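You operate a simulated robot arm through the tools that you are given. There is no shell and no other tool. Be economical: measure what you need, move in short steps, check, and stop when the job is done.

The job below is to be done with a simulated two-armed robot. You get a single attempt, and the scene is never put back.

Task
Pick up the squeeze bottle from the top of the tinting counter with one hand, pass it to the other hand and put it on the top of the panel bench. Set down upright: squeeze bottle.
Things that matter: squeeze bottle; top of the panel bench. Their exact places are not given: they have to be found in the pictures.

The check looks at the end state, three seconds after you hand in, the way a careful person would. Anything else that was tipped, shoved, dropped, spilled or broken makes it a failure.

Robot
Two 7-joint arms with two-finger grippers on one trunk, on a base that drives. Base frame: it is fixed to the floor where the robot stands at the start and does not move with it; the origin is under the middle of the robot, x ahead of it, y to its left, z up. Readings come in cm, degrees, newtons and seconds.
The left shoulder is at the start at [6, 12.3, 94.5], the right one opposite. With the tool pointing down near the work surface each hand reaches from about 36 to 80 cm from the robot's upright axis, wherever it stands, measured 20 degrees to its own side. Places, roughly: top of the panel bench [60, -140, 90]. Payload 1.47 kg a hand.
The TCP of each hand is the grasp point between the finger pads, 1.6 cm short of the fingertips. In the tool frame z runs along the fingers and y along their closing line. The gripper opens to 8.7 cm. The gripper's body begins 5.5 cm behind the TCP.
Orientation is that of the tool frame in the base frame, as a unit quaternion [w, x, y, z]. With the fingers straight down and closing along the base's y, the tool's x points along the base's -x, its y along +y and its z along -z.

Tools
- The arms move only by the tool nudge_tool. It takes "left_motion", "right_motion" or both (then of equal length, played together; a hand with none holds still); each is a list that holds one entry, the list of rows, each a list of 7 numbers: the gripper command, from -1 (fully open) to 1 (shut), values between in proportion, then the shift along the tool's x, y, z in units of 150 mm (1.0 is 150 mm), then the turn, a rotation vector about the tool's x, y, z in units of 60 degrees (1.0 is 60 degrees). In form: [[[grip, dx, dy, dz, wx, wy, wz], ...]]. A call has 1 to 10 rows; each row is the pose to reach, as a shift and turn from the pose commanded when the call began, along the tool's axes at that moment. A call with a number of a shift or a turn outside -1 to 1 is refused whole. Each row takes 0.2 s and may step no farther than 5 cm and 8.6 degrees from the row before; otherwise, or with a gripper value out of range, the whole call is refused. A pose out of reach is approached as far as the arm can. The call stops where the force on the tool passes 40 N (or 10 N more than at its start, if that is more) or the arm is blocked; 0.2 s more then pass. Each finger travels about 15.3 cm/s and halts on what it meets, pressing with about 28 N; the grip force reading is that of the motor and also rises with nothing between the fingers. The clock runs only during rows and for 0.2 s after the last one: add rows that repeat a pose to give the fingers time. It gives the time, the measured TCP pose, the force on the tool (base axes), the opening and the grip force at its end, in the units of the frame above (readings bear some noise), with the torque about the TCP (base axes, N m) and any sound that the robot's microphone picked up.
- Cameras (640 x 400 px; columns grow to the right, rows downward): "scene" is now at [9.17, -1.64, 151.08]; the picture's right is [-0.17, -0.99, 0.00], its down [-0.64, 0.11, -0.76] and it looks along [0.75, -0.13, -0.65] (base axes); focal length 248 px, centre (320, 200). "left" rides on the left gripper at [7.3, -1.2, -9] in its tool frame; the picture's right is [0.16, 0.99, 0.00], its down [-0.72, 0.12, -0.68] and it looks along [-0.67, 0.11, 0.73] (tool axes); focal length 247 px, centre (320, 200). "right" rides on the right gripper at [7.3, 1.2, -9] in its tool frame; the picture's right is [-0.16, 0.99, 0.00], its down [-0.72, -0.12, -0.68] and it looks along [-0.67, -0.11, 0.73] (tool axes); focal length 247 px, centre (320, 200).
- get_image(camera): a new picture of that camera. The clock stands still meanwhile.
- raise_lower(by): slides the trunk up (or, below 0, down) by that many cm; the arms and the scene camera ride with it, the base frame stays. It gives what a move gives, with no picture.
- roll_base(legs): drives the robot by 1 to 6 legs, each [ahead, left, turn to the left] in cm, cm and degrees, along the robot's own axes; the way and the turn of a leg run together, so that a leg with both is an arc; at most 150 cm and 180 degrees a leg. The arms and the cameras ride along, it lands a little off, and it stops where it bumps. It gives what a move gives.
- head_to(pan, tilt): turns the head with the scene camera to pan (to the left, within 120 degrees either way) and tilt (down, from -29 to 69), counted from straight ahead of the robot. It gives what a move gives.
- pixel_to_xyz(camera, pixels): for up to 12 pixels [column, row] of the newest picture of that camera ("zoom" is the newest enlarged one), the place [x, y, z] in the base frame of the surface seen there, good to about 0.2 cm. The clock stands still meanwhile.
- enlarge(camera, box): a new picture of the part [left, top, right, bottom] of that camera's present view, enlarged. The clock stands still meanwhile.
- sign_off(): hands the job in; it is judged then, once.

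Go step by step. Measure first, check grasps and placings, and put right what went wrong. The budget is 80 turns and 78 pictures, counting those below and the enlarged ones. Unless the task says otherwise, let go and move clear before handing in, and close with one line.

The tools are called after ">>>" as name(argument=value, ...) on one line, values as JSON. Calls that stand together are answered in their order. nudge_tool: Moves the arms, as the interface text tells. Its arguments: {"type":"object","properties":{"left_motion":{"type":"array","items":{"type":"array","items":{"type":"array","items":{"type":"number"}}}},"right_motion":{"type":"array","items":{"type":"array","items":{"type":"array","items":{"type":"number"}}}}},"required":[]} The other tools are called the same way: raise_lower (by) slides the trunk up or down; roll_base (legs) drives the base; head_to (pan, tilt) turns the head that bears the scene camera; get_image (camera) takes a picture; pixel_to_xyz (camera, pixels) gives the place of the surface under pixels of a picture; enlarge (camera, box) takes an enlarged picture of a part of a camera's view; sign_off () hands the job in.

At the start:

```text
time: 0.0
left_eef_pos: [50.1, 17.41, 120.53]
left_tool_rot: [0.0, 0.0, 1.0, 0.0]
left_ft_force: [0.4, 0.2, 0.5]
left_ft_torque: [-0.01, 0.01, 0.01]
left_opening: 8.68
left_gripper_force: 0.0
right_eef_pos: [43.01, -17.86, 119.11]
right_tool_rot: [-0.001, 0.001, 1.0, 0.0]
right_ft_force: [0.3, 0.1, -0.1]
right_ft_torque: [-0.01, 0.01, 0.02]
right_opening: 8.73
right_gripper_force: 0.0
trunk travel left (down, up): [-10.0, 13.0]
robot x, y, heading: [0.22, 0.12, -0.1]
head pan, tilt: [-9.6, 40.5]
```

scene: 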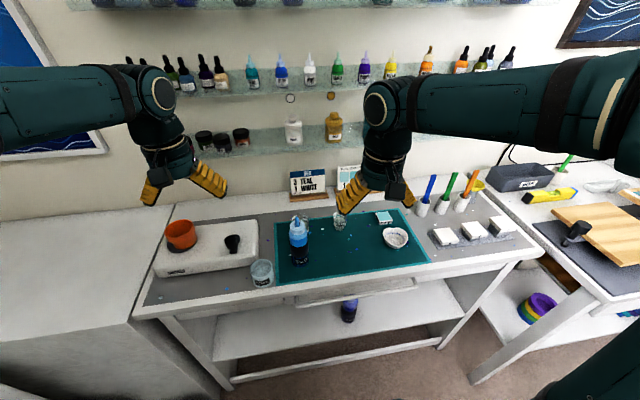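
right: 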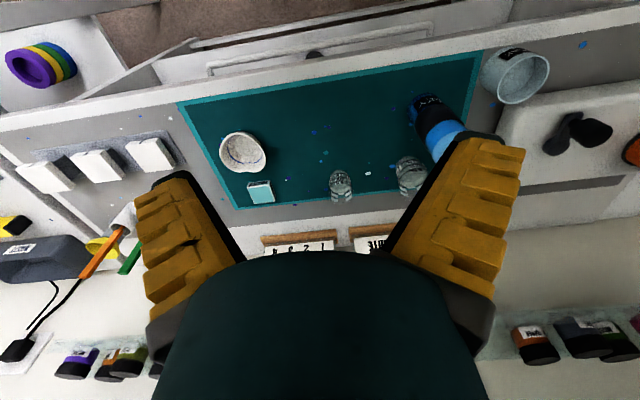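
left: 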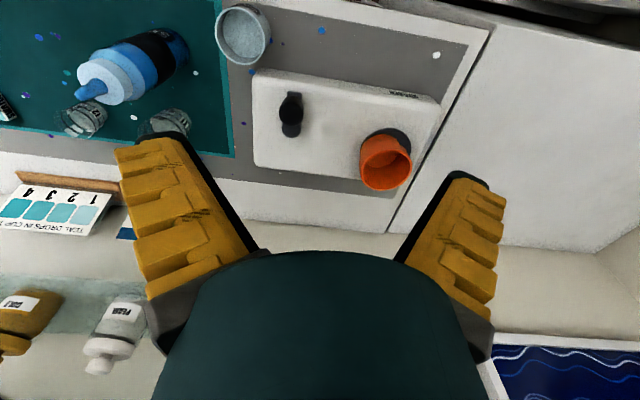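

The squeeze bottle appears at about (298,240) in the scene picture, standing on the teal mat near two small cups. I'll enlarge that area and measure it.

>>> enlarge(camera="scene", box=[220, 180, 420, 305])

>>> pixel_to_xyz(camera="scene", pixels=[[298, 222], [298, 232], [299, 245], [300, 258], [300, 268], [262, 272], [340, 222], [303, 217], [350, 260], [180, 235], [232, 243], [395, 238]])

```text
3.20 times, centred on (320, 242) of scene
```

zoom: 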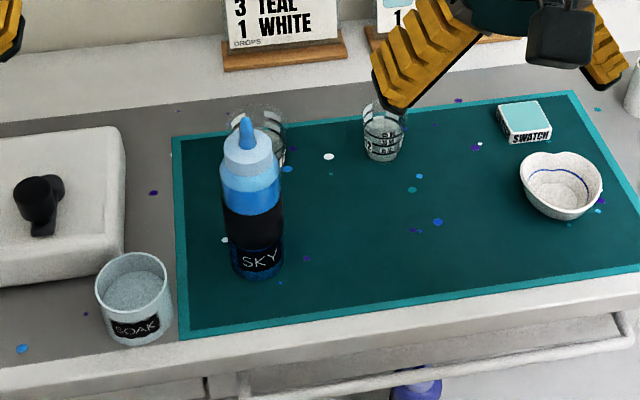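

```text
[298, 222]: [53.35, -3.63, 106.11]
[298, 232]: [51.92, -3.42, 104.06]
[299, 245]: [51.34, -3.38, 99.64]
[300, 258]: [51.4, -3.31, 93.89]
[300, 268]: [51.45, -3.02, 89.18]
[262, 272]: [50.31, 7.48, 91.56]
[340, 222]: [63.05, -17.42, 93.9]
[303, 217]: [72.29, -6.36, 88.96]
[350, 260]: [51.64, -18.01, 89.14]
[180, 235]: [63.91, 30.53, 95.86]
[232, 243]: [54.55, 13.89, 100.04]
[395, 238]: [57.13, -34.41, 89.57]
```

The bottle stands at about x 54, y -3.4, with the mat at z≈89 and a cup behind it. I'll measure its edges, tip and the cup in the zoom, and look toward the panel bench.

>>> pixel_to_xyz(camera="zoom", pixels=[[247, 121], [248, 140], [226, 190], [252, 190], [280, 190], [230, 240], [255, 240], [281, 240], [276, 130], [258, 285], [168, 290], [385, 118]])

>>> head_to(pan=-70, tilt=35)

>>> get_image(camera="scene")

```text
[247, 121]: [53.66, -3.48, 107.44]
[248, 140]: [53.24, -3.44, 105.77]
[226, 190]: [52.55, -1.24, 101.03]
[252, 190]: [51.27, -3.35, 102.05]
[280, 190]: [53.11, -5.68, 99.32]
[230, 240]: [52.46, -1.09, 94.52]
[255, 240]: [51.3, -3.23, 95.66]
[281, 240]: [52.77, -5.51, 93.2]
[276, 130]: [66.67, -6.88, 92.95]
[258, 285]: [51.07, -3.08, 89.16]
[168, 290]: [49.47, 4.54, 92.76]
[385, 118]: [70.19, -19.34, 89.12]
```

```text
time: 1.3
left_eef_pos: [50.02, 17.46, 120.55]
left_tool_rot: [0.0, 0.0, 1.0, 0.0]
left_ft_force: [-0.1, -0.1, 1.0]
left_ft_torque: [0.0, -0.03, -0.01]
left_opening: 8.69
left_gripper_force: 0.0
right_eef_pos: [42.92, -17.82, 119.25]
right_tool_rot: [0.001, 0.0, 1.0, -0.001]
right_ft_force: [-0.9, 0.4, -0.2]
right_ft_torque: [0.03, 0.03, 0.0]
right_opening: 8.72
right_gripper_force: 0.1
trunk travel left (down, up): [-10.0, 13.0]
robot x, y, heading: [-0.03, -0.04, 0.3]
head pan, tilt: [-70.0, 35.0]
```

```text
73 pictures are left
```

scene: 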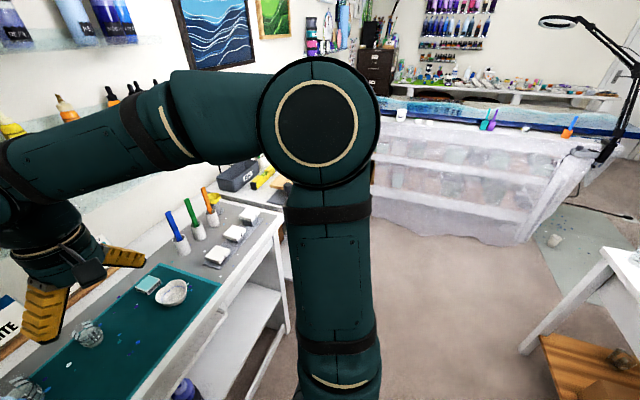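

The bottle's axis is near (53.8, -3.4), about 5.2 cm across, reaching from z 89 to 108. I'll pick it low with the right hand, pitched 40° below horizontal and yawed 30° left, and begin with a safe pre-pose in front of it.

>>> nudge_tool(right_motion=[[[-1, 0.011, 0.062, 0.092, -0.027, -0.102, -0.058], [-1, 0.022, 0.123, 0.183, -0.055, -0.203, -0.117], [-1, 0.033, 0.185, 0.275, -0.082, -0.305, -0.175], [-1, 0.044, 0.246, 0.366, -0.109, -0.406, -0.234], [-1, 0.055, 0.308, 0.458, -0.136, -0.508, -0.292], [-1, 0.065, 0.37, 0.55, -0.164, -0.61, -0.351], [-1, 0.076, 0.431, 0.641, -0.191, -0.711, -0.409], [-1, 0.087, 0.493, 0.733, -0.218, -0.813, -0.4675], [-1, 0.087, 0.493, 0.733, -0.218, -0.813, -0.4675]]])

>>> head_to(pan=-10, tilt=45)

>>> get_image(camera="scene")

>>> get_image(camera="right")

```text
time: 3.5
left_eef_pos: [50.09, 17.3, 120.49]
left_tool_rot: [0.001, 0.0, 1.0, -0.001]
left_ft_force: [1.1, -0.9, -0.1]
left_ft_torque: [0.03, 0.02, 0.02]
left_opening: 8.69
left_gripper_force: 0.1
right_eef_pos: [42.76, -7.16, 110.39]
right_tool_rot: [0.417, -0.278, 0.856, 0.125]
right_ft_force: [0.1, -0.1, -0.1]
right_ft_torque: [0.02, -0.04, 0.03]
right_opening: 8.68
right_gripper_force: 0.1
right hand out of reach, approached as far as the arm can: row 8, 9
trunk travel left (down, up): [-10.0, 13.0]
robot x, y, heading: [-0.35, 0.13, 0.0]
head pan, tilt: [-70.0, 35.0]
stopped in row 9 (right hand): the arm was blocked; the commanded pose is now the measured one
```

```text
time: 4.8
left_eef_pos: [50.06, 17.57, 120.57]
left_tool_rot: [0.0, 0.0, 1.0, 0.0]
left_ft_force: [0.4, -0.3, 0.2]
left_ft_torque: [-0.03, 0.04, 0.0]
left_opening: 8.71
left_gripper_force: 0.2
right_eef_pos: [42.76, -7.05, 110.47]
right_tool_rot: [0.416, -0.276, 0.857, 0.124]
right_ft_force: [0.3, -0.8, -0.2]
right_ft_torque: [0.01, -0.02, 0.02]
right_opening: 8.68
right_gripper_force: 0.0
trunk travel left (down, up): [-10.0, 13.0]
robot x, y, heading: [-0.01, -0.15, -0.2]
head pan, tilt: [-10.0, 45.0]
```

```text
72 pictures are left
```

scene: 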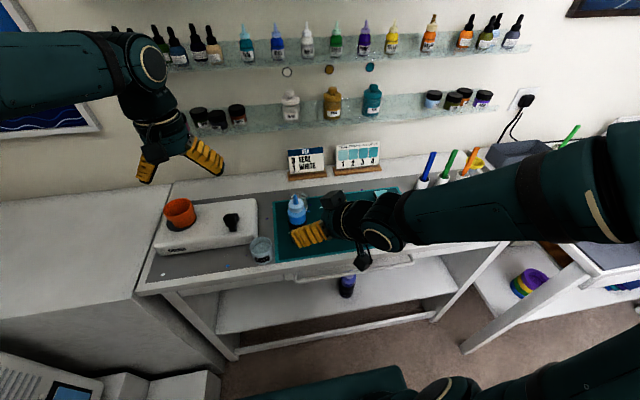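

```text
71 pictures are left
```

right: 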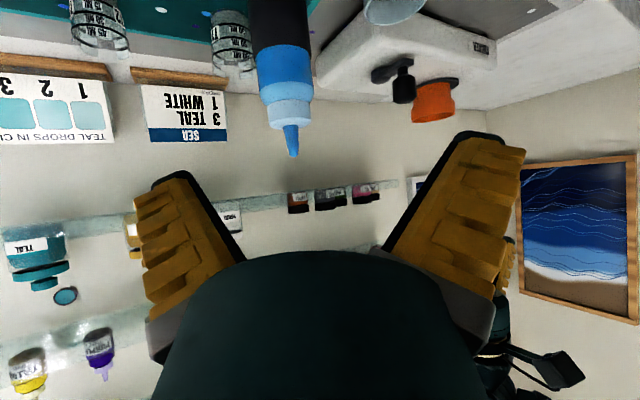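

The right hand is 3 cm short of the pose because the target is too close to the body. I'll back the base up for more room, first checking what the white thing at (100,385) is.

>>> pixel_to_xyz(camera="scene", pixels=[[100, 385], [180, 385], [215, 375], [298, 205], [300, 222], [372, 225]])

>>> head_to(pan=100, tilt=40)

>>> get_image(camera="scene")

>>> head_to(pan=-115, tilt=40)

>>> get_image(camera="scene")

```text
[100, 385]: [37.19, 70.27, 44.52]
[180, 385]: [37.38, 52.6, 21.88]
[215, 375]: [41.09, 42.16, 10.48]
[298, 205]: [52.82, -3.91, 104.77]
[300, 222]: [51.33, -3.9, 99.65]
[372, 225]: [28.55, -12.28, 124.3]
```

```text
time: 6.7
left_eef_pos: [50.13, 17.57, 120.48]
left_tool_rot: [0.0, 0.0, 1.0, 0.0]
left_ft_force: [0.6, 0.5, 0.8]
left_ft_torque: [0.01, -0.02, -0.01]
left_opening: 8.69
left_gripper_force: 0.1
right_eef_pos: [42.74, -7.06, 110.43]
right_tool_rot: [0.416, -0.277, 0.857, 0.124]
right_ft_force: [0.7, -0.4, -0.2]
right_ft_torque: [0.01, 0.04, 0.01]
right_opening: 8.71
right_gripper_force: 0.2
trunk travel left (down, up): [-10.0, 13.0]
robot x, y, heading: [-0.09, -0.05, -0.0]
head pan, tilt: [100.0, 40.0]
```

```text
70 pictures are left
```

scene: 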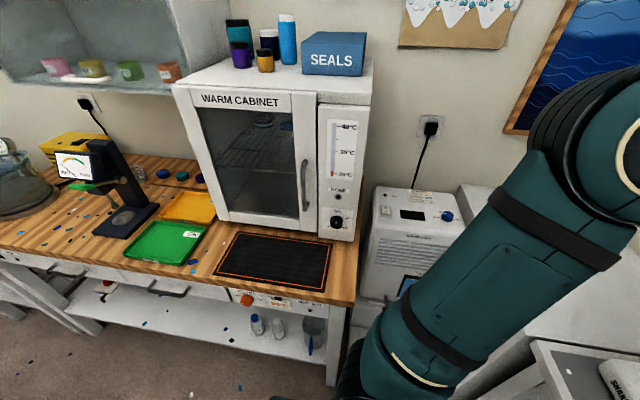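

```text
time: 9.8
left_eef_pos: [50.06, 17.59, 120.55]
left_tool_rot: [-0.001, -0.001, 1.0, 0.0]
left_ft_force: [0.5, 0.7, 0.2]
left_ft_torque: [-0.01, -0.05, 0.0]
left_opening: 8.7
left_gripper_force: 0.0
right_eef_pos: [42.75, -7.03, 110.35]
right_tool_rot: [0.416, -0.277, 0.857, 0.125]
right_ft_force: [-0.3, -0.1, 0.4]
right_ft_torque: [0.0, -0.02, 0.01]
right_opening: 8.72
right_gripper_force: 0.0
trunk travel left (down, up): [-10.0, 13.0]
robot x, y, heading: [0.06, 0.25, -0.0]
head pan, tilt: [-115.0, 40.0]
```

```text
69 pictures are left
```

scene: 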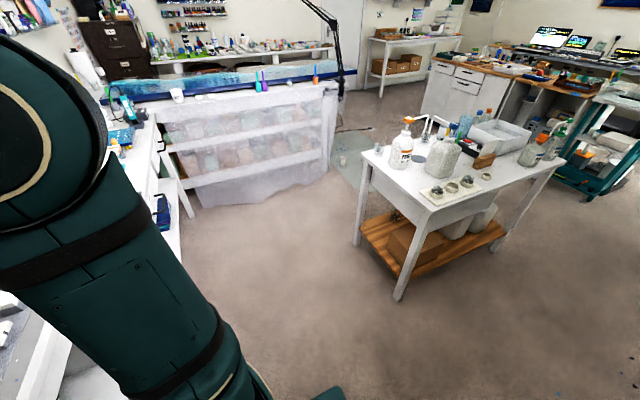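

The wood bench on the left runs close to my left arm, while behind and to the right is open. I'll back up 15 cm with a small shift right and watch for bumps.

>>> roll_base(legs=[[-15, -3, 0]])

>>> head_to(pan=-5, tilt=40)

>>> get_image(camera="scene")

```text
time: 11.2
left_eef_pos: [34.82, 14.41, 120.48]
left_tool_rot: [0.0, 0.002, 1.0, 0.001]
left_ft_force: [0.1, -0.7, 0.4]
left_ft_torque: [-0.04, -0.03, 0.0]
left_opening: 8.69
left_gripper_force: 0.1
right_eef_pos: [27.55, -10.11, 110.5]
right_tool_rot: [0.418, -0.275, 0.857, 0.123]
right_ft_force: [-1.1, -0.6, 0.5]
right_ft_torque: [0.04, -0.03, 0.02]
right_opening: 8.7
right_gripper_force: 0.1
trunk travel left (down, up): [-10.0, 13.0]
robot x, y, heading: [-15.26, -2.95, -0.2]
head pan, tilt: [-115.0, 40.0]
```

```text
time: 13.1
left_eef_pos: [34.86, 14.32, 120.45]
left_tool_rot: [0.0, 0.002, 1.0, 0.0]
left_ft_force: [0.6, 0.5, 0.2]
left_ft_torque: [0.02, 0.01, 0.0]
left_opening: 8.68
left_gripper_force: 0.0
right_eef_pos: [27.61, -10.17, 110.41]
right_tool_rot: [0.417, -0.276, 0.857, 0.124]
right_ft_force: [0.6, -0.4, -0.3]
right_ft_torque: [-0.01, 0.02, 0.04]
right_opening: 8.71
right_gripper_force: 0.1
trunk travel left (down, up): [-10.0, 13.0]
robot x, y, heading: [-15.01, -2.6, -0.4]
head pan, tilt: [-5.0, 40.0]
```

```text
68 pictures are left
```

scene: 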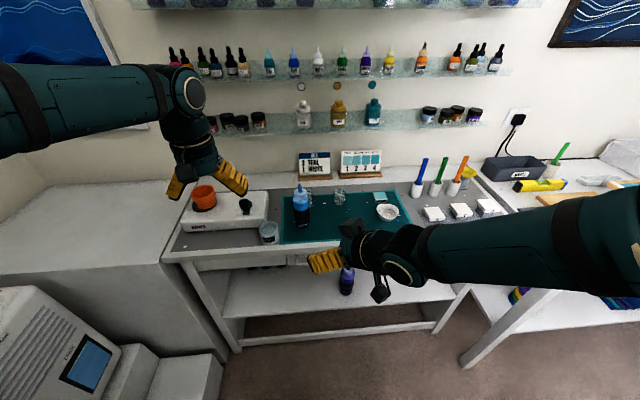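

Clear now. I'll bring the right hand to (42, -11.5, 103), on the approach line to the bottle.

>>> nudge_tool(right_motion=[[[-1, -0.012, -0.124, 0.177, 0, 0, 0], [-1, -0.024, -0.247, 0.355, 0, 0, 0], [-1, -0.037, -0.371, 0.532, 0, 0, 0], [-1, -0.049, -0.494, 0.71, 0, 0, 0], [-1, -0.061, -0.618, 0.887, 0, 0, 0], [-1, -0.061, -0.618, 0.887, 0, 0, 0]]])

>>> get_image(camera="scene")

>>> get_image(camera="right")

```text
time: 14.5
left_eef_pos: [34.77, 14.44, 120.47]
left_tool_rot: [0.002, 0.001, 1.0, 0.0]
left_ft_force: [-0.3, 0.3, 0.1]
left_ft_torque: [-0.03, 0.01, -0.03]
left_opening: 8.68
left_gripper_force: 0.1
right_eef_pos: [41.96, -11.45, 102.74]
right_tool_rot: [0.418, -0.276, 0.856, 0.124]
right_ft_force: [0.7, 0.4, -0.5]
right_ft_torque: [0.03, 0.02, -0.01]
right_opening: 8.72
right_gripper_force: 0.1
trunk travel left (down, up): [-10.0, 13.0]
robot x, y, heading: [-14.89, -2.9, 0.0]
head pan, tilt: [-5.0, 40.0]
```

```text
67 pictures are left
```

scene: 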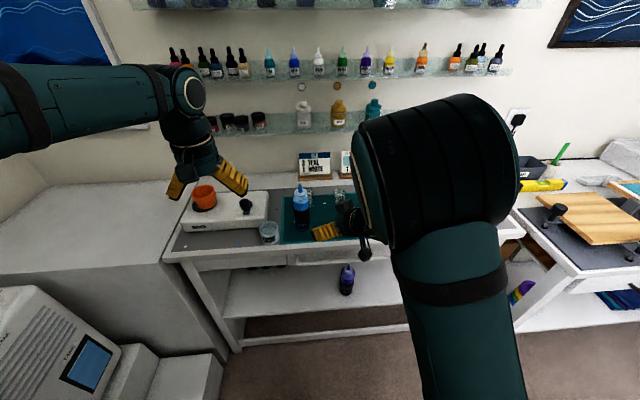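

```text
66 pictures are left
```

right: 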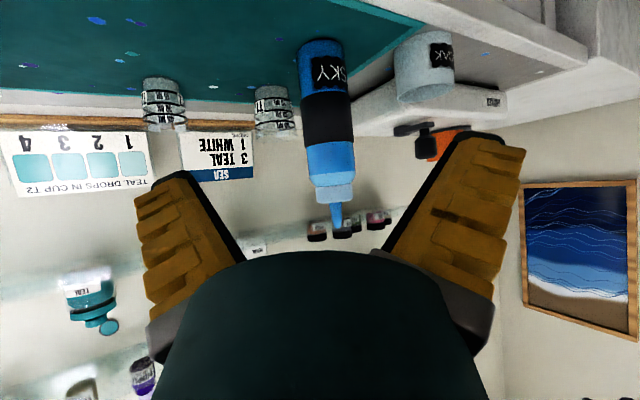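

Reached A with the bottle between the fingers' lines at (325,120) in the right view. I'll re-measure the bottle from this view.

>>> pixel_to_xyz(camera="right", pixels=[[303, 120], [327, 120], [350, 120], [325, 50], [332, 170], [398, 70], [336, 210]])

>>> nudge_tool(right_motion=[[[-1, 0.209, 0.005, 0.166, 0, 0, 0], [-1, 0.418, 0.009, 0.332, 0, 0, 0], [-1, 0.418, 0.009, 0.332, 0, 0, 0]]])

>>> get_image(camera="right")

```text
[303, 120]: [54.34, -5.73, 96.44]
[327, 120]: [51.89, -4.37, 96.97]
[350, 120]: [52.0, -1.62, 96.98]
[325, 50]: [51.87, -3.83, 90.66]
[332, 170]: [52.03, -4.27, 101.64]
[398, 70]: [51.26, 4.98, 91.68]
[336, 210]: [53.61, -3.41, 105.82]
```

```text
time: 15.3
left_eef_pos: [34.98, 14.45, 120.54]
left_tool_rot: [0.001, 0.001, 1.0, 0.0]
left_ft_force: [0.8, 0.2, 0.6]
left_ft_torque: [-0.03, 0.01, -0.03]
left_opening: 8.72
left_gripper_force: 0.1
right_eef_pos: [41.88, -11.7, 94.7]
right_tool_rot: [0.417, -0.277, 0.857, 0.125]
right_ft_force: [-0.2, 0.1, -0.9]
right_ft_torque: [0.03, 0.0, -0.03]
right_opening: 8.67
right_gripper_force: 0.1
trunk travel left (down, up): [-10.0, 13.0]
robot x, y, heading: [-15.43, -3.24, -0.0]
head pan, tilt: [-5.0, 40.0]
```

```text
65 pictures are left
```

right: 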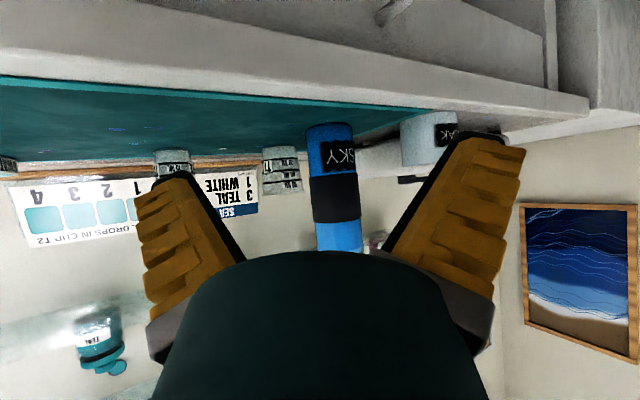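

The approach line is true: lateral error is only about 0.3 cm. I'll move forward about 14 cm, then check before closing.

>>> nudge_tool(right_motion=[[[-1, -0.117, -0.003, 0.147, 0, 0, 0], [-1, -0.234, -0.005, 0.294, 0, 0, 0], [-1, -0.35, -0.008, 0.442, 0, 0, 0], [-1, -0.467, -0.01, 0.589, 0, 0, 0], [-1, -0.584, -0.013, 0.736, 0, 0, 0], [-1, -0.584, -0.013, 0.736, 0, 0, 0]]])

>>> get_image(camera="right")

>>> enlarge(camera="scene", box=[220, 160, 420, 285])

```text
time: 16.7
left_eef_pos: [34.97, 14.36, 120.49]
left_tool_rot: [0.0, 0.001, 1.0, 0.0]
left_ft_force: [-0.1, 0.2, 0.3]
left_ft_torque: [-0.01, 0.0, 0.01]
left_opening: 8.69
left_gripper_force: 0.1
right_eef_pos: [53.45, -3.56, 95.19]
right_tool_rot: [0.417, -0.276, 0.857, 0.123]
right_ft_force: [0.5, -0.4, 0.7]
right_ft_torque: [-0.01, 0.05, -0.01]
right_opening: 8.7
right_gripper_force: 0.0
trunk travel left (down, up): [-10.0, 13.0]
robot x, y, heading: [-15.27, -2.48, -0.0]
head pan, tilt: [-5.0, 40.0]
```

```text
64 pictures are left
```

right: 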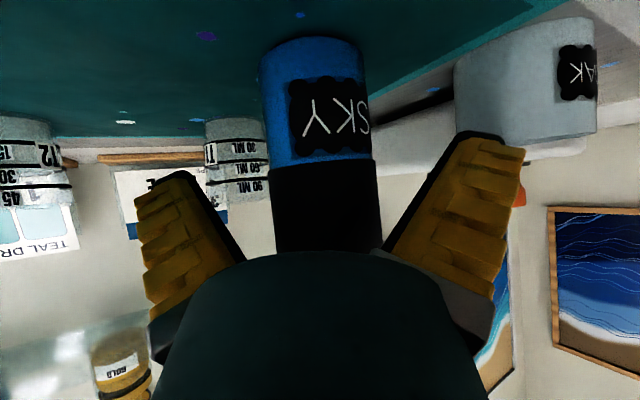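

```text
3.20 times, centred on (320, 222) of scene
```

zoom: 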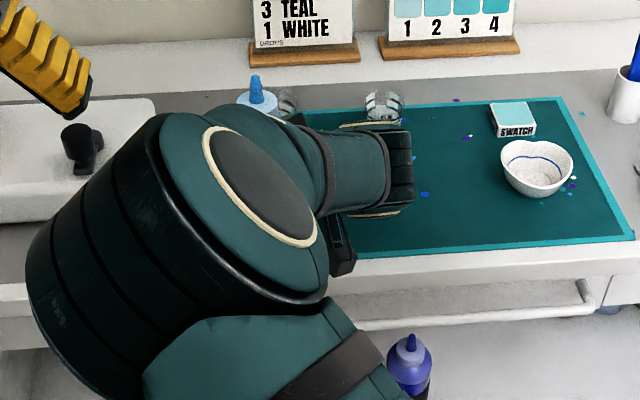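

The bottle sits between the fingers at (320,150) in the right view, with nothing touched. I'll close the grip.

>>> nudge_tool(right_motion=[[[0, 0, 0, 0, 0, 0, 0], [1, 0, 0, 0, 0, 0, 0], [1, 0, 0, 0, 0, 0, 0], [1, 0, 0, 0, 0, 0, 0]]])

>>> get_image(camera="right")

```text
time: 17.7
left_eef_pos: [34.92, 14.4, 120.52]
left_tool_rot: [0.0, 0.0, 1.0, 0.0]
left_ft_force: [-0.2, -0.7, 0.0]
left_ft_torque: [0.0, 0.04, -0.03]
left_opening: 8.69
left_gripper_force: 0.0
right_eef_pos: [53.6, -3.39, 95.09]
right_tool_rot: [0.416, -0.276, 0.857, 0.124]
right_ft_force: [-2.1, 2.7, 0.1]
right_ft_torque: [0.1, 0.07, -0.04]
right_opening: 4.9
right_gripper_force: 28.5
trunk travel left (down, up): [-10.0, 13.0]
robot x, y, heading: [-15.34, -3.24, -0.4]
head pan, tilt: [-5.0, 40.0]
```

```text
62 pictures are left
```

right: 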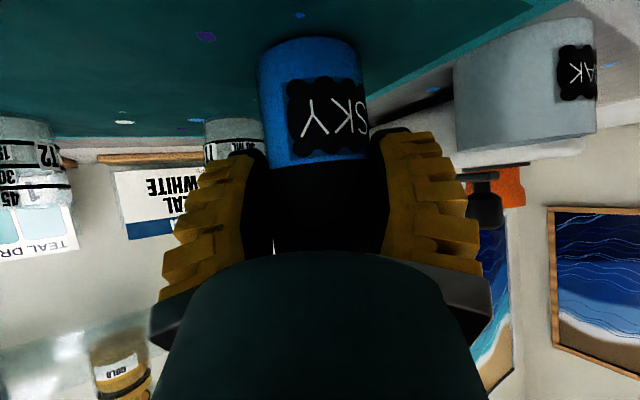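

Gripped: opening is 4.9 cm at 28 N. I'll lift straight up by 14 cm.

>>> nudge_tool(right_motion=[[[1, -0.061, -0.001, -0.048, 0, 0, 0], [1, -0.183, -0.004, -0.145, 0, 0, 0], [1, -0.329, -0.007, -0.261, 0, 0, 0], [1, -0.476, -0.01, -0.377, 0, 0, 0], [1, -0.622, -0.014, -0.493, 0, 0, 0], [1, -0.732, -0.016, -0.58, 0, 0, 0], [1, -0.732, -0.016, -0.58, 0, 0, 0]]])

>>> get_image(camera="right")

>>> get_image(camera="scene")

```text
time: 19.3
left_eef_pos: [34.99, 14.45, 120.49]
left_tool_rot: [0.0, 0.001, 1.0, 0.0]
left_ft_force: [0.5, -1.4, -0.2]
left_ft_torque: [-0.01, -0.01, -0.03]
left_opening: 8.69
left_gripper_force: 0.1
right_eef_pos: [53.71, -3.29, 109.0]
right_tool_rot: [0.416, -0.276, 0.857, 0.124]
right_ft_force: [-0.2, 0.4, -2.8]
right_ft_torque: [-0.05, 0.02, 0.03]
right_opening: 4.91
right_gripper_force: 27.8
trunk travel left (down, up): [-10.0, 13.0]
robot x, y, heading: [-14.76, -3.11, -0.2]
head pan, tilt: [-5.0, 40.0]
```

```text
61 pictures are left
```

right: 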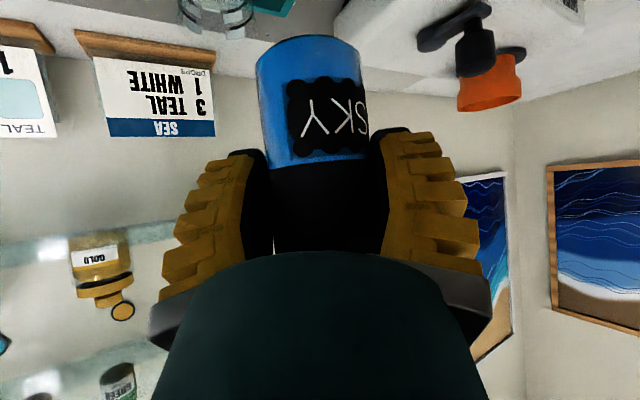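

```text
60 pictures are left
```

scene: 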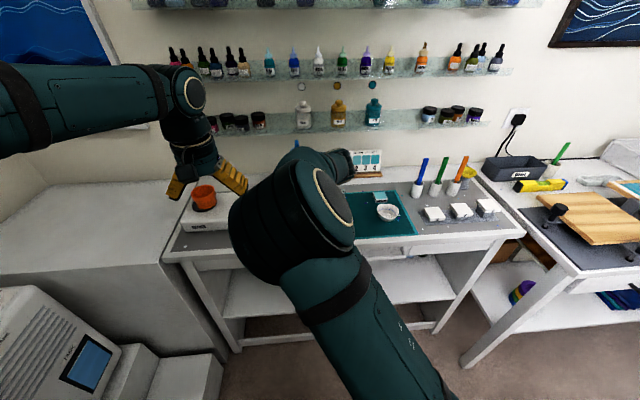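

The bottle is held firmly at 4.9 cm and lifted clear. I'll draw it back to about (38, -4, 116) while yawing the right hand 30° further left to prepare the handover.

>>> nudge_tool(right_motion=[[[1, 0.029, 0.093, -0.164, -0.065, -0.0015, -0.052], [1, 0.058, 0.187, -0.329, -0.131, -0.003, -0.104], [1, 0.087, 0.28, -0.493, -0.196, -0.0045, -0.156], [1, 0.115, 0.373, -0.657, -0.261, -0.006, -0.207], [1, 0.144, 0.467, -0.822, -0.327, -0.0075, -0.259], [1, 0.173, 0.56, -0.986, -0.392, -0.009, -0.311], [1, 0.173, 0.56, -0.986, -0.392, -0.009, -0.311]]])

>>> get_image(camera="scene")

>>> get_image(camera="left")

```text
time: 20.9
left_eef_pos: [34.99, 14.49, 120.46]
left_tool_rot: [0.0, 0.001, 1.0, -0.001]
left_ft_force: [0.9, -0.2, 0.3]
left_ft_torque: [-0.02, 0.0, 0.0]
left_opening: 8.71
left_gripper_force: 0.0
right_eef_pos: [37.72, -4.18, 116.09]
right_tool_rot: [0.369, -0.49, 0.756, 0.228]
right_ft_force: [0.4, -0.3, -2.5]
right_ft_torque: [0.0, -0.01, 0.02]
right_opening: 4.87
right_gripper_force: 28.0
trunk travel left (down, up): [-10.0, 13.0]
robot x, y, heading: [-15.16, -3.5, -0.2]
head pan, tilt: [-5.0, 40.0]
```

```text
59 pictures are left
```

scene: 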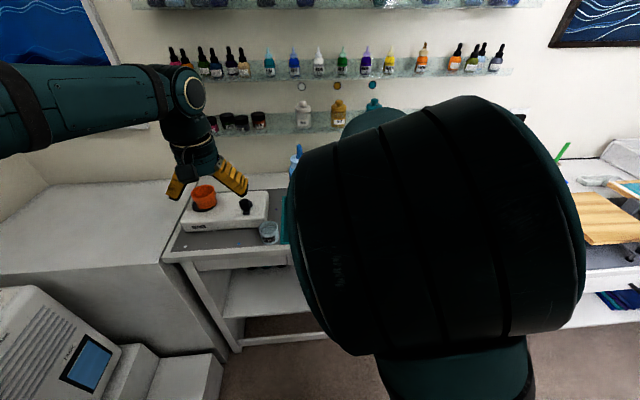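

```text
58 pictures are left
```

left: 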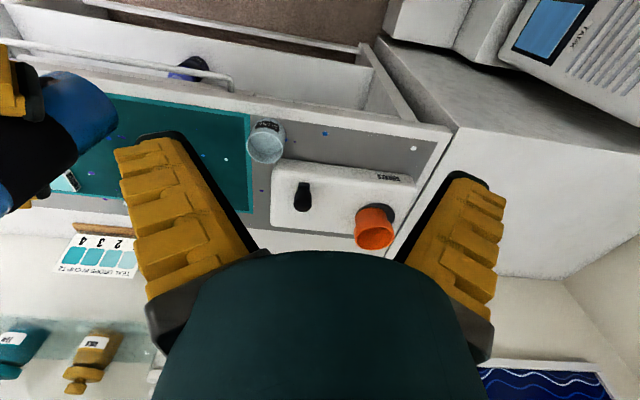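

Right hand is in place with the bottle upright; its yaw is about 65°. I'll turn the left hand halfway toward pointing right and pitched down, staying clear.

>>> nudge_tool(left_motion=[[[-1, 0.033, 0.007, -0.039, 0.0465, -0.0663, 0.0893], [-1, 0.067, 0.013, -0.078, 0.093, -0.1327, 0.1787], [-1, 0.1, 0.02, -0.117, 0.1395, -0.199, 0.268], [-1, 0.133, 0.027, -0.155, 0.186, -0.2653, 0.3573], [-1, 0.167, 0.033, -0.194, 0.2325, -0.3317, 0.4467], [-1, 0.2, 0.04, -0.233, 0.279, -0.398, 0.536], [-1, 0.2, 0.04, -0.233, 0.279, -0.398, 0.536]]])

>>> nudge_tool(left_motion=[[[-1, 0, 0, 0, 0.0465, -0.0663, 0.0893], [-1, 0, 0, 0, 0.093, -0.1327, 0.1787], [-1, 0, 0, 0, 0.1395, -0.199, 0.268], [-1, 0, 0, 0, 0.186, -0.2653, 0.3573], [-1, 0, 0, 0, 0.2325, -0.3317, 0.4467], [-1, 0, 0, 0, 0.279, -0.398, 0.536], [-1, 0, 0, 0, 0.279, -0.398, 0.536]]])

>>> get_image(camera="scene")

>>> get_image(camera="left")

```text
time: 22.5
left_eef_pos: [31.92, 15.04, 123.96]
left_tool_rot: [0.203, 0.276, 0.929, -0.143]
left_ft_force: [-0.3, -0.5, 0.4]
left_ft_torque: [0.0, 0.02, -0.03]
left_opening: 8.68
left_gripper_force: 0.2
right_eef_pos: [37.89, -4.08, 116.01]
right_tool_rot: [0.372, -0.488, 0.757, 0.227]
right_ft_force: [0.0, 0.6, -2.3]
right_ft_torque: [0.01, -0.02, -0.03]
right_opening: 4.87
right_gripper_force: 28.3
trunk travel left (down, up): [-10.0, 13.0]
robot x, y, heading: [-15.18, -3.54, -0.0]
head pan, tilt: [-5.0, 40.0]
```

```text
time: 24.1
left_eef_pos: [31.94, 15.11, 124.02]
left_tool_rot: [0.379, 0.509, 0.726, -0.265]
left_ft_force: [-0.1, -0.1, -0.6]
left_ft_torque: [0.01, -0.02, 0.0]
left_opening: 8.72
left_gripper_force: 0.0
right_eef_pos: [37.85, -4.15, 116.17]
right_tool_rot: [0.37, -0.489, 0.756, 0.228]
right_ft_force: [-0.3, 0.3, -2.5]
right_ft_torque: [-0.01, 0.03, 0.0]
right_opening: 4.87
right_gripper_force: 27.8
trunk travel left (down, up): [-10.0, 13.0]
robot x, y, heading: [-14.99, -2.96, -0.2]
head pan, tilt: [-5.0, 40.0]
```

```text
57 pictures are left
```

scene: 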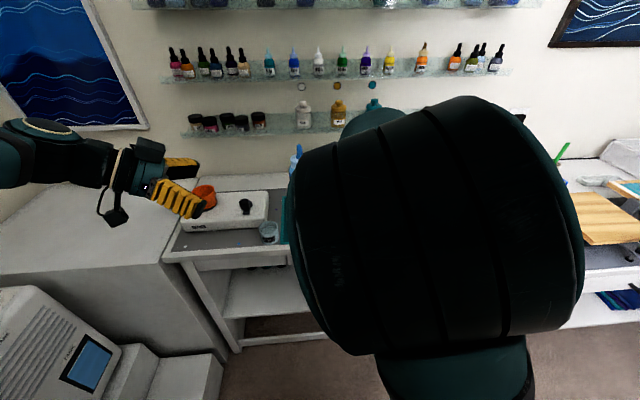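

```text
56 pictures are left
```

left: 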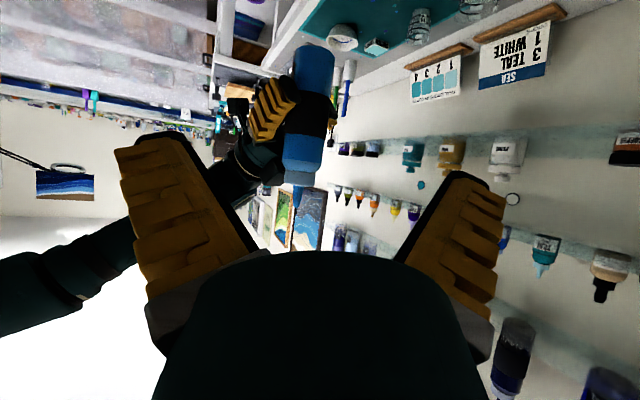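

The left camera shows the bottle clearly at (305,110) with the right hand low on it. I'll measure the bottle's edges there.

>>> enlarge(camera="left", box=[220, 30, 380, 130])

>>> enlarge(camera="left", box=[240, 110, 368, 220])

>>> pixel_to_xyz(camera="left", pixels=[[313, 48], [310, 70], [308, 100], [304, 130], [285, 145], [302, 145], [319, 145], [285, 160], [301, 160], [318, 160], [299, 178], [297, 200]])

```text
4.00 times, centred on (300, 80) of left
```

zoom: 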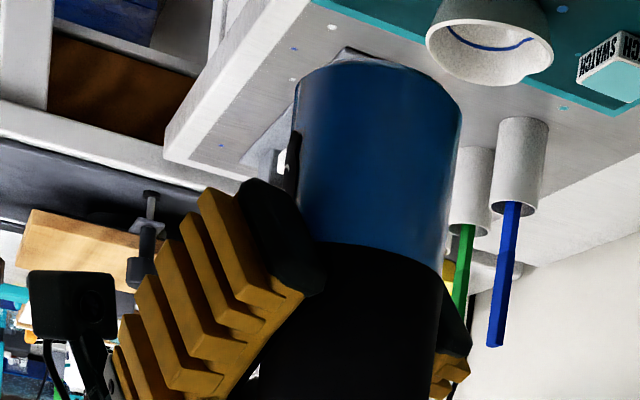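

```text
3.64 times, centred on (304, 165) of left
```

zoom: 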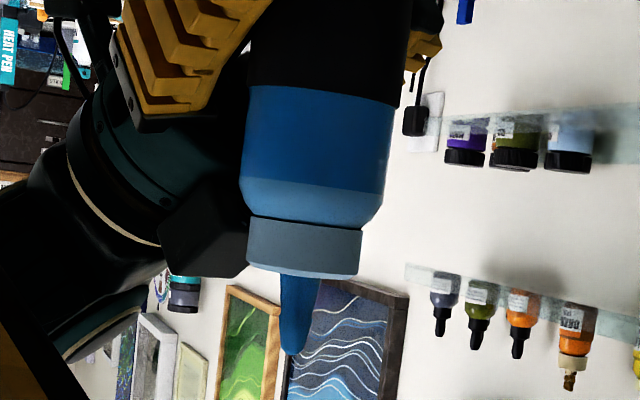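

```text
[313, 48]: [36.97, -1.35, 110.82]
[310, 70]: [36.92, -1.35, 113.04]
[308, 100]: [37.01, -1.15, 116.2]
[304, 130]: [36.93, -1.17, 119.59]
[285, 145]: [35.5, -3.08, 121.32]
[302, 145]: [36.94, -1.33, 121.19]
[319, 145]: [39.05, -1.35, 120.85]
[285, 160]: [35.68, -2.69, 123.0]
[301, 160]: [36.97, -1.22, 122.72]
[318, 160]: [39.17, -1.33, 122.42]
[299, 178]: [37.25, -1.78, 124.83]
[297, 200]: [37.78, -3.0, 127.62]
```

The bottle's straight body runs from z 110.2 to 123, with its axis near (37.9, -3.8). I'll check where the right hand's housing is, to see whether the left fingers clear it.

>>> pixel_to_xyz(camera="zoom", pixels=[[205, 230], [235, 200], [235, 265], [170, 240], [225, 120], [200, 90], [240, 60], [150, 110], [430, 45], [235, 150], [120, 180], [180, 140]])

```text
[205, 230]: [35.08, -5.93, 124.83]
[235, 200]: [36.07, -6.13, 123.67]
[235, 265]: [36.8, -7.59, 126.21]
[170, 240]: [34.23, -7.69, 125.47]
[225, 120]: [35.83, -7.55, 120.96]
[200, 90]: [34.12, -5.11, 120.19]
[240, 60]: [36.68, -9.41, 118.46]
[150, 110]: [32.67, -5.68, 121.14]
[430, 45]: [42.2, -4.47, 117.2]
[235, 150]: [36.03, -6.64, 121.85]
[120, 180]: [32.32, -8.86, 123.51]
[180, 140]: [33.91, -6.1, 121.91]
```

The right gripper's body around (34–36, -6, 120–126) would be in the way of the left's near finger. I'll turn both hands so that they face each other, right to about yaw 87° and left to about -95°.

>>> nudge_tool(right_motion=[[[1, 0, 0, 0, -0.096, -0.002, -0.076], [1, 0, 0, 0, -0.191, -0.004, -0.152], [1, 0, 0, 0, -0.287, -0.006, -0.228], [1, 0, 0, 0, -0.287, -0.006, -0.228]]], left_motion=[[[-1, 0, 0, 0, 0.114, 0, 0.08], [-1, 0, 0, 0, 0.228, 0, 0.159], [-1, 0, 0, 0, 0.342, 0, 0.2385], [-1, 0, 0, 0, 0.342, 0, 0.2385]]])

>>> get_image(camera="left")

```text
time: 25.1
left_eef_pos: [31.77, 15.13, 124.02]
left_tool_rot: [0.311, 0.655, 0.597, -0.342]
left_ft_force: [-0.1, 0.5, 0.6]
left_ft_torque: [-0.01, -0.01, -0.01]
left_opening: 8.72
left_gripper_force: 0.2
right_eef_pos: [37.66, -4.03, 116.02]
right_tool_rot: [0.32, -0.625, 0.649, 0.294]
right_ft_force: [0.5, 0.8, -1.7]
right_ft_torque: [-0.01, 0.02, 0.0]
right_opening: 4.86
right_gripper_force: 27.8
trunk travel left (down, up): [-10.0, 13.0]
robot x, y, heading: [-14.89, -2.87, -0.0]
head pan, tilt: [-5.0, 40.0]
```

```text
53 pictures are left
```

left: 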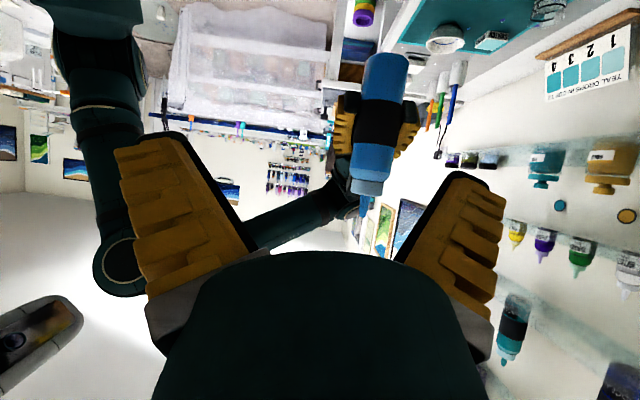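

Now the hands face each other. I'll line the left hand up about 13 cm short of the bottle, with fingers narrowed to about 7 cm.

>>> nudge_tool(left_motion=[[[-0.6, -0.027, 0.172, 0.124, 0, 0, 0], [-0.6, -0.055, 0.343, 0.249, 0, 0, 0], [-0.6, -0.082, 0.515, 0.373, 0, 0, 0], [-0.6, -0.082, 0.515, 0.373, 0, 0, 0]]])

>>> enlarge(camera="left", box=[200, 10, 440, 240])

```text
time: 26.1
left_eef_pos: [39.15, 9.05, 121.6]
left_tool_rot: [0.311, 0.655, 0.598, -0.341]
left_ft_force: [-0.2, 0.4, 0.6]
left_ft_torque: [0.0, -0.02, 0.01]
left_opening: 7.31
left_gripper_force: 2.8
right_eef_pos: [37.72, -4.15, 116.1]
right_tool_rot: [0.319, -0.626, 0.648, 0.294]
right_ft_force: [-1.5, 0.0, -2.4]
right_ft_torque: [-0.05, 0.0, -0.02]
right_opening: 4.87
right_gripper_force: 27.8
trunk travel left (down, up): [-10.0, 13.0]
robot x, y, heading: [-14.98, -2.77, -0.2]
head pan, tilt: [-5.0, 40.0]
```

```text
1.74 times, centred on (320, 125) of left
```

zoom: 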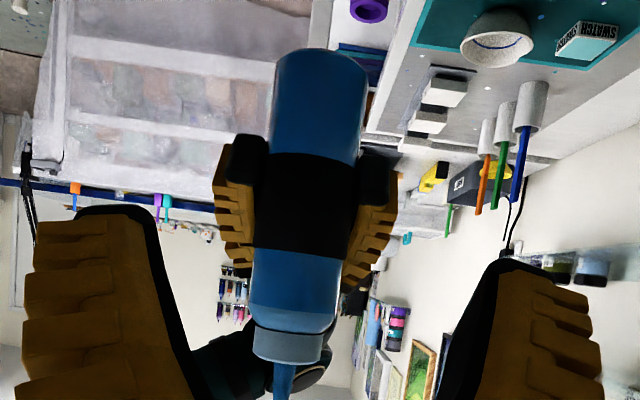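

Well aligned in the zoom: the bottle's upper body is free at about (297,285). I'll measure its edges for the final approach.

>>> pixel_to_xyz(camera="zoom", pixels=[[256, 270], [297, 270], [338, 270], [296, 250], [295, 300], [293, 318], [290, 345], [305, 200], [315, 100], [265, 195], [365, 180], [240, 160]])

```text
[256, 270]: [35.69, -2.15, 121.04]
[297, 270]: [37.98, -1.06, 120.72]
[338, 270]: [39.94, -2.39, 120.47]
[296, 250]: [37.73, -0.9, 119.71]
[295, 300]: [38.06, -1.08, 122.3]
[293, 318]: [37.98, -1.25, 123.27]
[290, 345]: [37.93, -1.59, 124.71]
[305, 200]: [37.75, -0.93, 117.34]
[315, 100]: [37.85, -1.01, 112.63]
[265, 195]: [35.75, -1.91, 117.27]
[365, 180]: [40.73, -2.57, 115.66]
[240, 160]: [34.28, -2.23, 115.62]
```

The bottle axis is at about (37.8, -3.55). I'll move the left hand straight in to (37.85, -3.2, 121.7).

>>> nudge_tool(left_motion=[[[-0.6, -0.119, -0.003, 0.167, 0, 0, 0], [-0.6, -0.238, -0.006, 0.335, 0, 0, 0], [-0.6, -0.356, -0.008, 0.502, 0, 0, 0], [-0.6, -0.43, -0.01, 0.605, 0, 0, 0], [-0.6, -0.475, -0.011, 0.669, 0, 0, 0], [-0.6, -0.475, -0.011, 0.669, 0, 0, 0]]])

>>> get_image(camera="left")

>>> get_image(camera="scene")

```text
time: 27.5
left_eef_pos: [37.94, -3.23, 121.81]
left_tool_rot: [0.312, 0.654, 0.599, -0.341]
left_ft_force: [0.3, 0.3, -0.9]
left_ft_torque: [0.0, -0.02, -0.01]
left_opening: 7.33
left_gripper_force: 2.2
right_eef_pos: [37.87, -4.32, 116.05]
right_tool_rot: [0.32, -0.624, 0.649, 0.295]
right_ft_force: [0.0, -0.3, -2.3]
right_ft_torque: [0.01, -0.01, 0.01]
right_opening: 4.86
right_gripper_force: 28.4
trunk travel left (down, up): [-10.0, 13.0]
robot x, y, heading: [-15.06, -3.02, -0.1]
head pan, tilt: [-5.0, 40.0]
```

```text
51 pictures are left
```

left: 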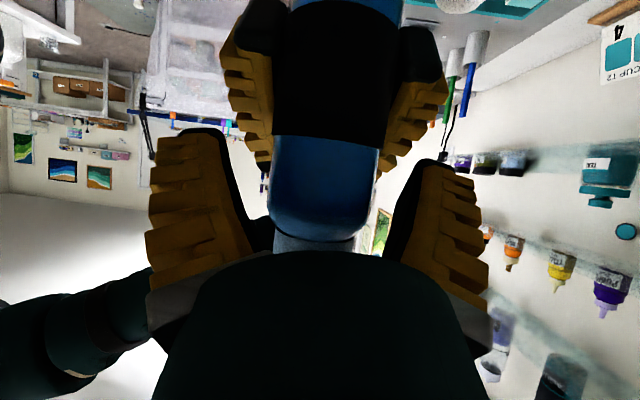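

```text
50 pictures are left
```

scene: 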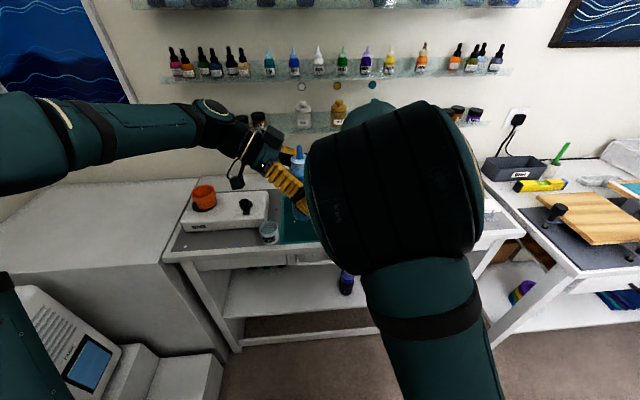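

The bottle is centred between the left fingers and both hands read no extra force. I'll close the left grip while the right keeps holding.

>>> nudge_tool(left_motion=[[[0, 0, 0, 0, 0, 0, 0], [1, 0, 0, 0, 0, 0, 0], [1, 0, 0, 0, 0, 0, 0], [1, 0, 0, 0, 0, 0, 0]]])

>>> get_image(camera="left")

```text
time: 28.5
left_eef_pos: [37.81, -3.18, 121.62]
left_tool_rot: [0.312, 0.655, 0.599, -0.341]
left_ft_force: [8.5, -2.1, -0.1]
left_ft_torque: [-0.1, -0.33, 0.05]
left_opening: 4.71
left_gripper_force: 27.9
right_eef_pos: [37.84, -4.16, 116.03]
right_tool_rot: [0.32, -0.624, 0.649, 0.294]
right_ft_force: [-10.5, 2.3, -1.6]
right_ft_torque: [-0.01, -0.29, 0.01]
right_opening: 4.87
right_gripper_force: 28.2
trunk travel left (down, up): [-10.0, 13.0]
robot x, y, heading: [-15.2, -3.09, 0.2]
head pan, tilt: [-5.0, 40.0]
```

```text
49 pictures are left
```

left: 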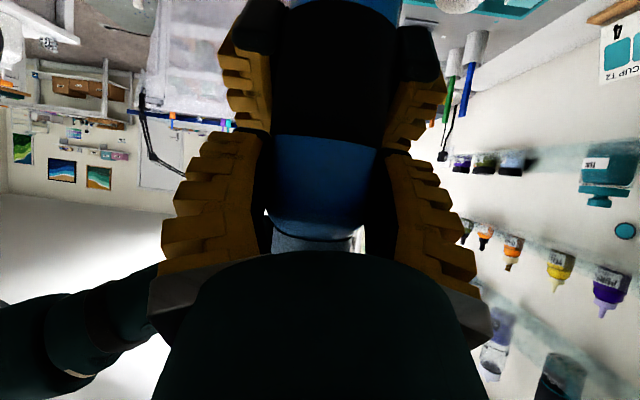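

The left hand grips at 4.7 cm with 28 N. I'll open the right hand and check that the bottle stays put.

>>> nudge_tool(right_motion=[[[0.2, 0, 0, 0, 0, 0, 0], [-0.4, 0, 0, 0, 0, 0, 0], [-1, 0, 0, 0, 0, 0, 0], [-1, 0, 0, 0, 0, 0, 0]]])

>>> get_image(camera="left")

>>> get_image(camera="right")

```text
time: 29.5
left_eef_pos: [37.75, -3.23, 121.67]
left_tool_rot: [0.311, 0.655, 0.599, -0.341]
left_ft_force: [-0.2, 0.2, 0.0]
left_ft_torque: [-0.01, 0.02, 0.01]
left_opening: 4.62
left_gripper_force: 28.4
right_eef_pos: [37.86, -4.17, 116.05]
right_tool_rot: [0.321, -0.624, 0.649, 0.294]
right_ft_force: [0.3, -0.1, 0.2]
right_ft_torque: [0.04, 0.01, 0.01]
right_opening: 8.7
right_gripper_force: 0.1
trunk travel left (down, up): [-10.0, 13.0]
robot x, y, heading: [-14.99, -2.73, 0.0]
head pan, tilt: [-5.0, 40.0]
```

```text
48 pictures are left
```

left: 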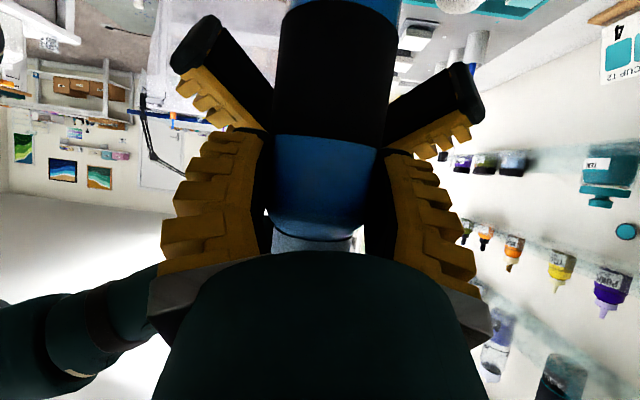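

```text
47 pictures are left
```

right: 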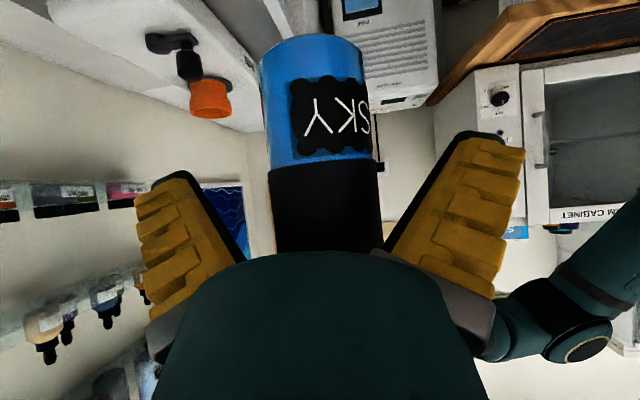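

The right fingers are open and the bottle hasn't moved. I'll retreat the right hand horizontally by 12 cm and recheck the left grip.

>>> nudge_tool(right_motion=[[[-1, 0.138, 0.003, -0.147, 0, 0, 0], [-1, 0.276, 0.006, -0.293, 0, 0, 0], [-1, 0.413, 0.009, -0.44, 0, 0, 0], [-1, 0.551, 0.012, -0.586, 0, 0, 0], [-1, 0.551, 0.012, -0.586, 0, 0, 0]]])

>>> get_image(camera="left")

>>> get_image(camera="right")

```text
time: 30.7
left_eef_pos: [37.71, -3.27, 121.88]
left_tool_rot: [0.312, 0.655, 0.598, -0.341]
left_ft_force: [-0.2, -0.1, -0.5]
left_ft_torque: [0.03, 0.02, -0.03]
left_opening: 4.63
left_gripper_force: 27.7
right_eef_pos: [37.11, -16.23, 115.21]
right_tool_rot: [0.321, -0.626, 0.647, 0.293]
right_ft_force: [-0.2, -0.9, 0.5]
right_ft_torque: [0.0, 0.0, 0.01]
right_opening: 8.74
right_gripper_force: 0.1
trunk travel left (down, up): [-10.0, 13.0]
robot x, y, heading: [-14.57, -3.01, -0.1]
head pan, tilt: [-5.0, 40.0]
```

```text
46 pictures are left
```

left: 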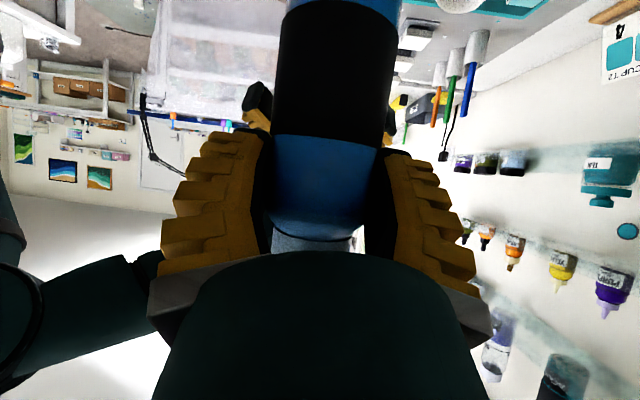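

```text
45 pictures are left
```

right: 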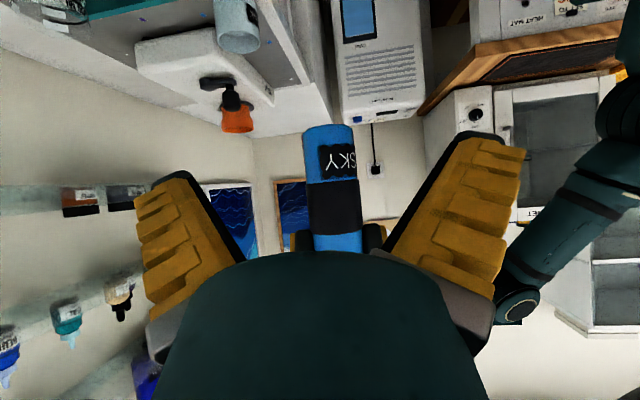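

Left holds the bottle alone, steady at 4.6 cm. Now I'll look for the panel bench to the right.

>>> head_to(pan=-50, tilt=30)

>>> get_image(camera="scene")

>>> head_to(pan=-95, tilt=30)

>>> get_image(camera="scene")

```text
time: 31.8
left_eef_pos: [37.73, -3.19, 121.8]
left_tool_rot: [0.312, 0.655, 0.599, -0.341]
left_ft_force: [-0.9, -0.1, -0.7]
left_ft_torque: [0.04, -0.01, 0.01]
left_opening: 4.63
left_gripper_force: 28.3
right_eef_pos: [37.15, -16.12, 115.16]
right_tool_rot: [0.321, -0.626, 0.648, 0.292]
right_ft_force: [-0.2, -0.1, -0.2]
right_ft_torque: [0.02, 0.0, 0.01]
right_opening: 8.67
right_gripper_force: 0.0
trunk travel left (down, up): [-10.0, 13.0]
robot x, y, heading: [-15.04, -3.24, -0.2]
head pan, tilt: [-50.0, 30.0]
```

```text
44 pictures are left
```

scene: 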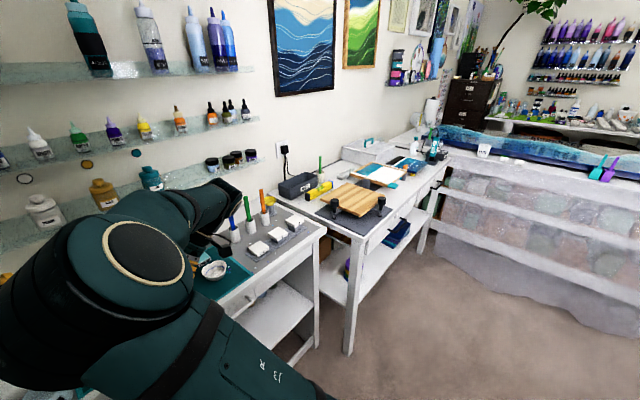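

```text
time: 32.9
left_eef_pos: [37.78, -3.2, 121.77]
left_tool_rot: [0.311, 0.655, 0.598, -0.342]
left_ft_force: [0.2, -0.5, 0.4]
left_ft_torque: [0.01, 0.04, 0.01]
left_opening: 4.65
left_gripper_force: 28.1
right_eef_pos: [37.14, -16.2, 115.15]
right_tool_rot: [0.32, -0.626, 0.648, 0.292]
right_ft_force: [1.3, 0.5, -1.1]
right_ft_torque: [-0.02, 0.02, -0.01]
right_opening: 8.71
right_gripper_force: 0.1
trunk travel left (down, up): [-10.0, 13.0]
robot x, y, heading: [-15.22, -2.7, -0.4]
head pan, tilt: [-95.0, 30.0]
```

```text
43 pictures are left
```

scene: 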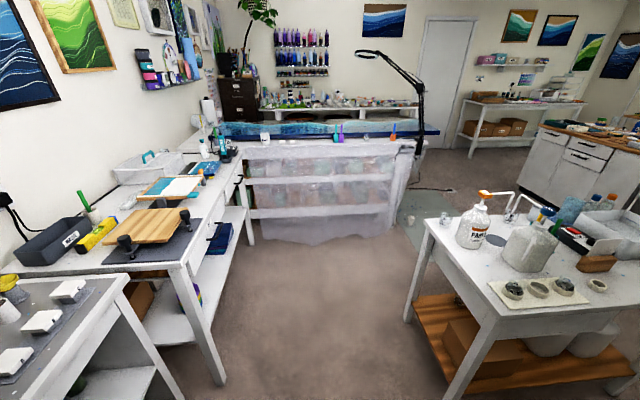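

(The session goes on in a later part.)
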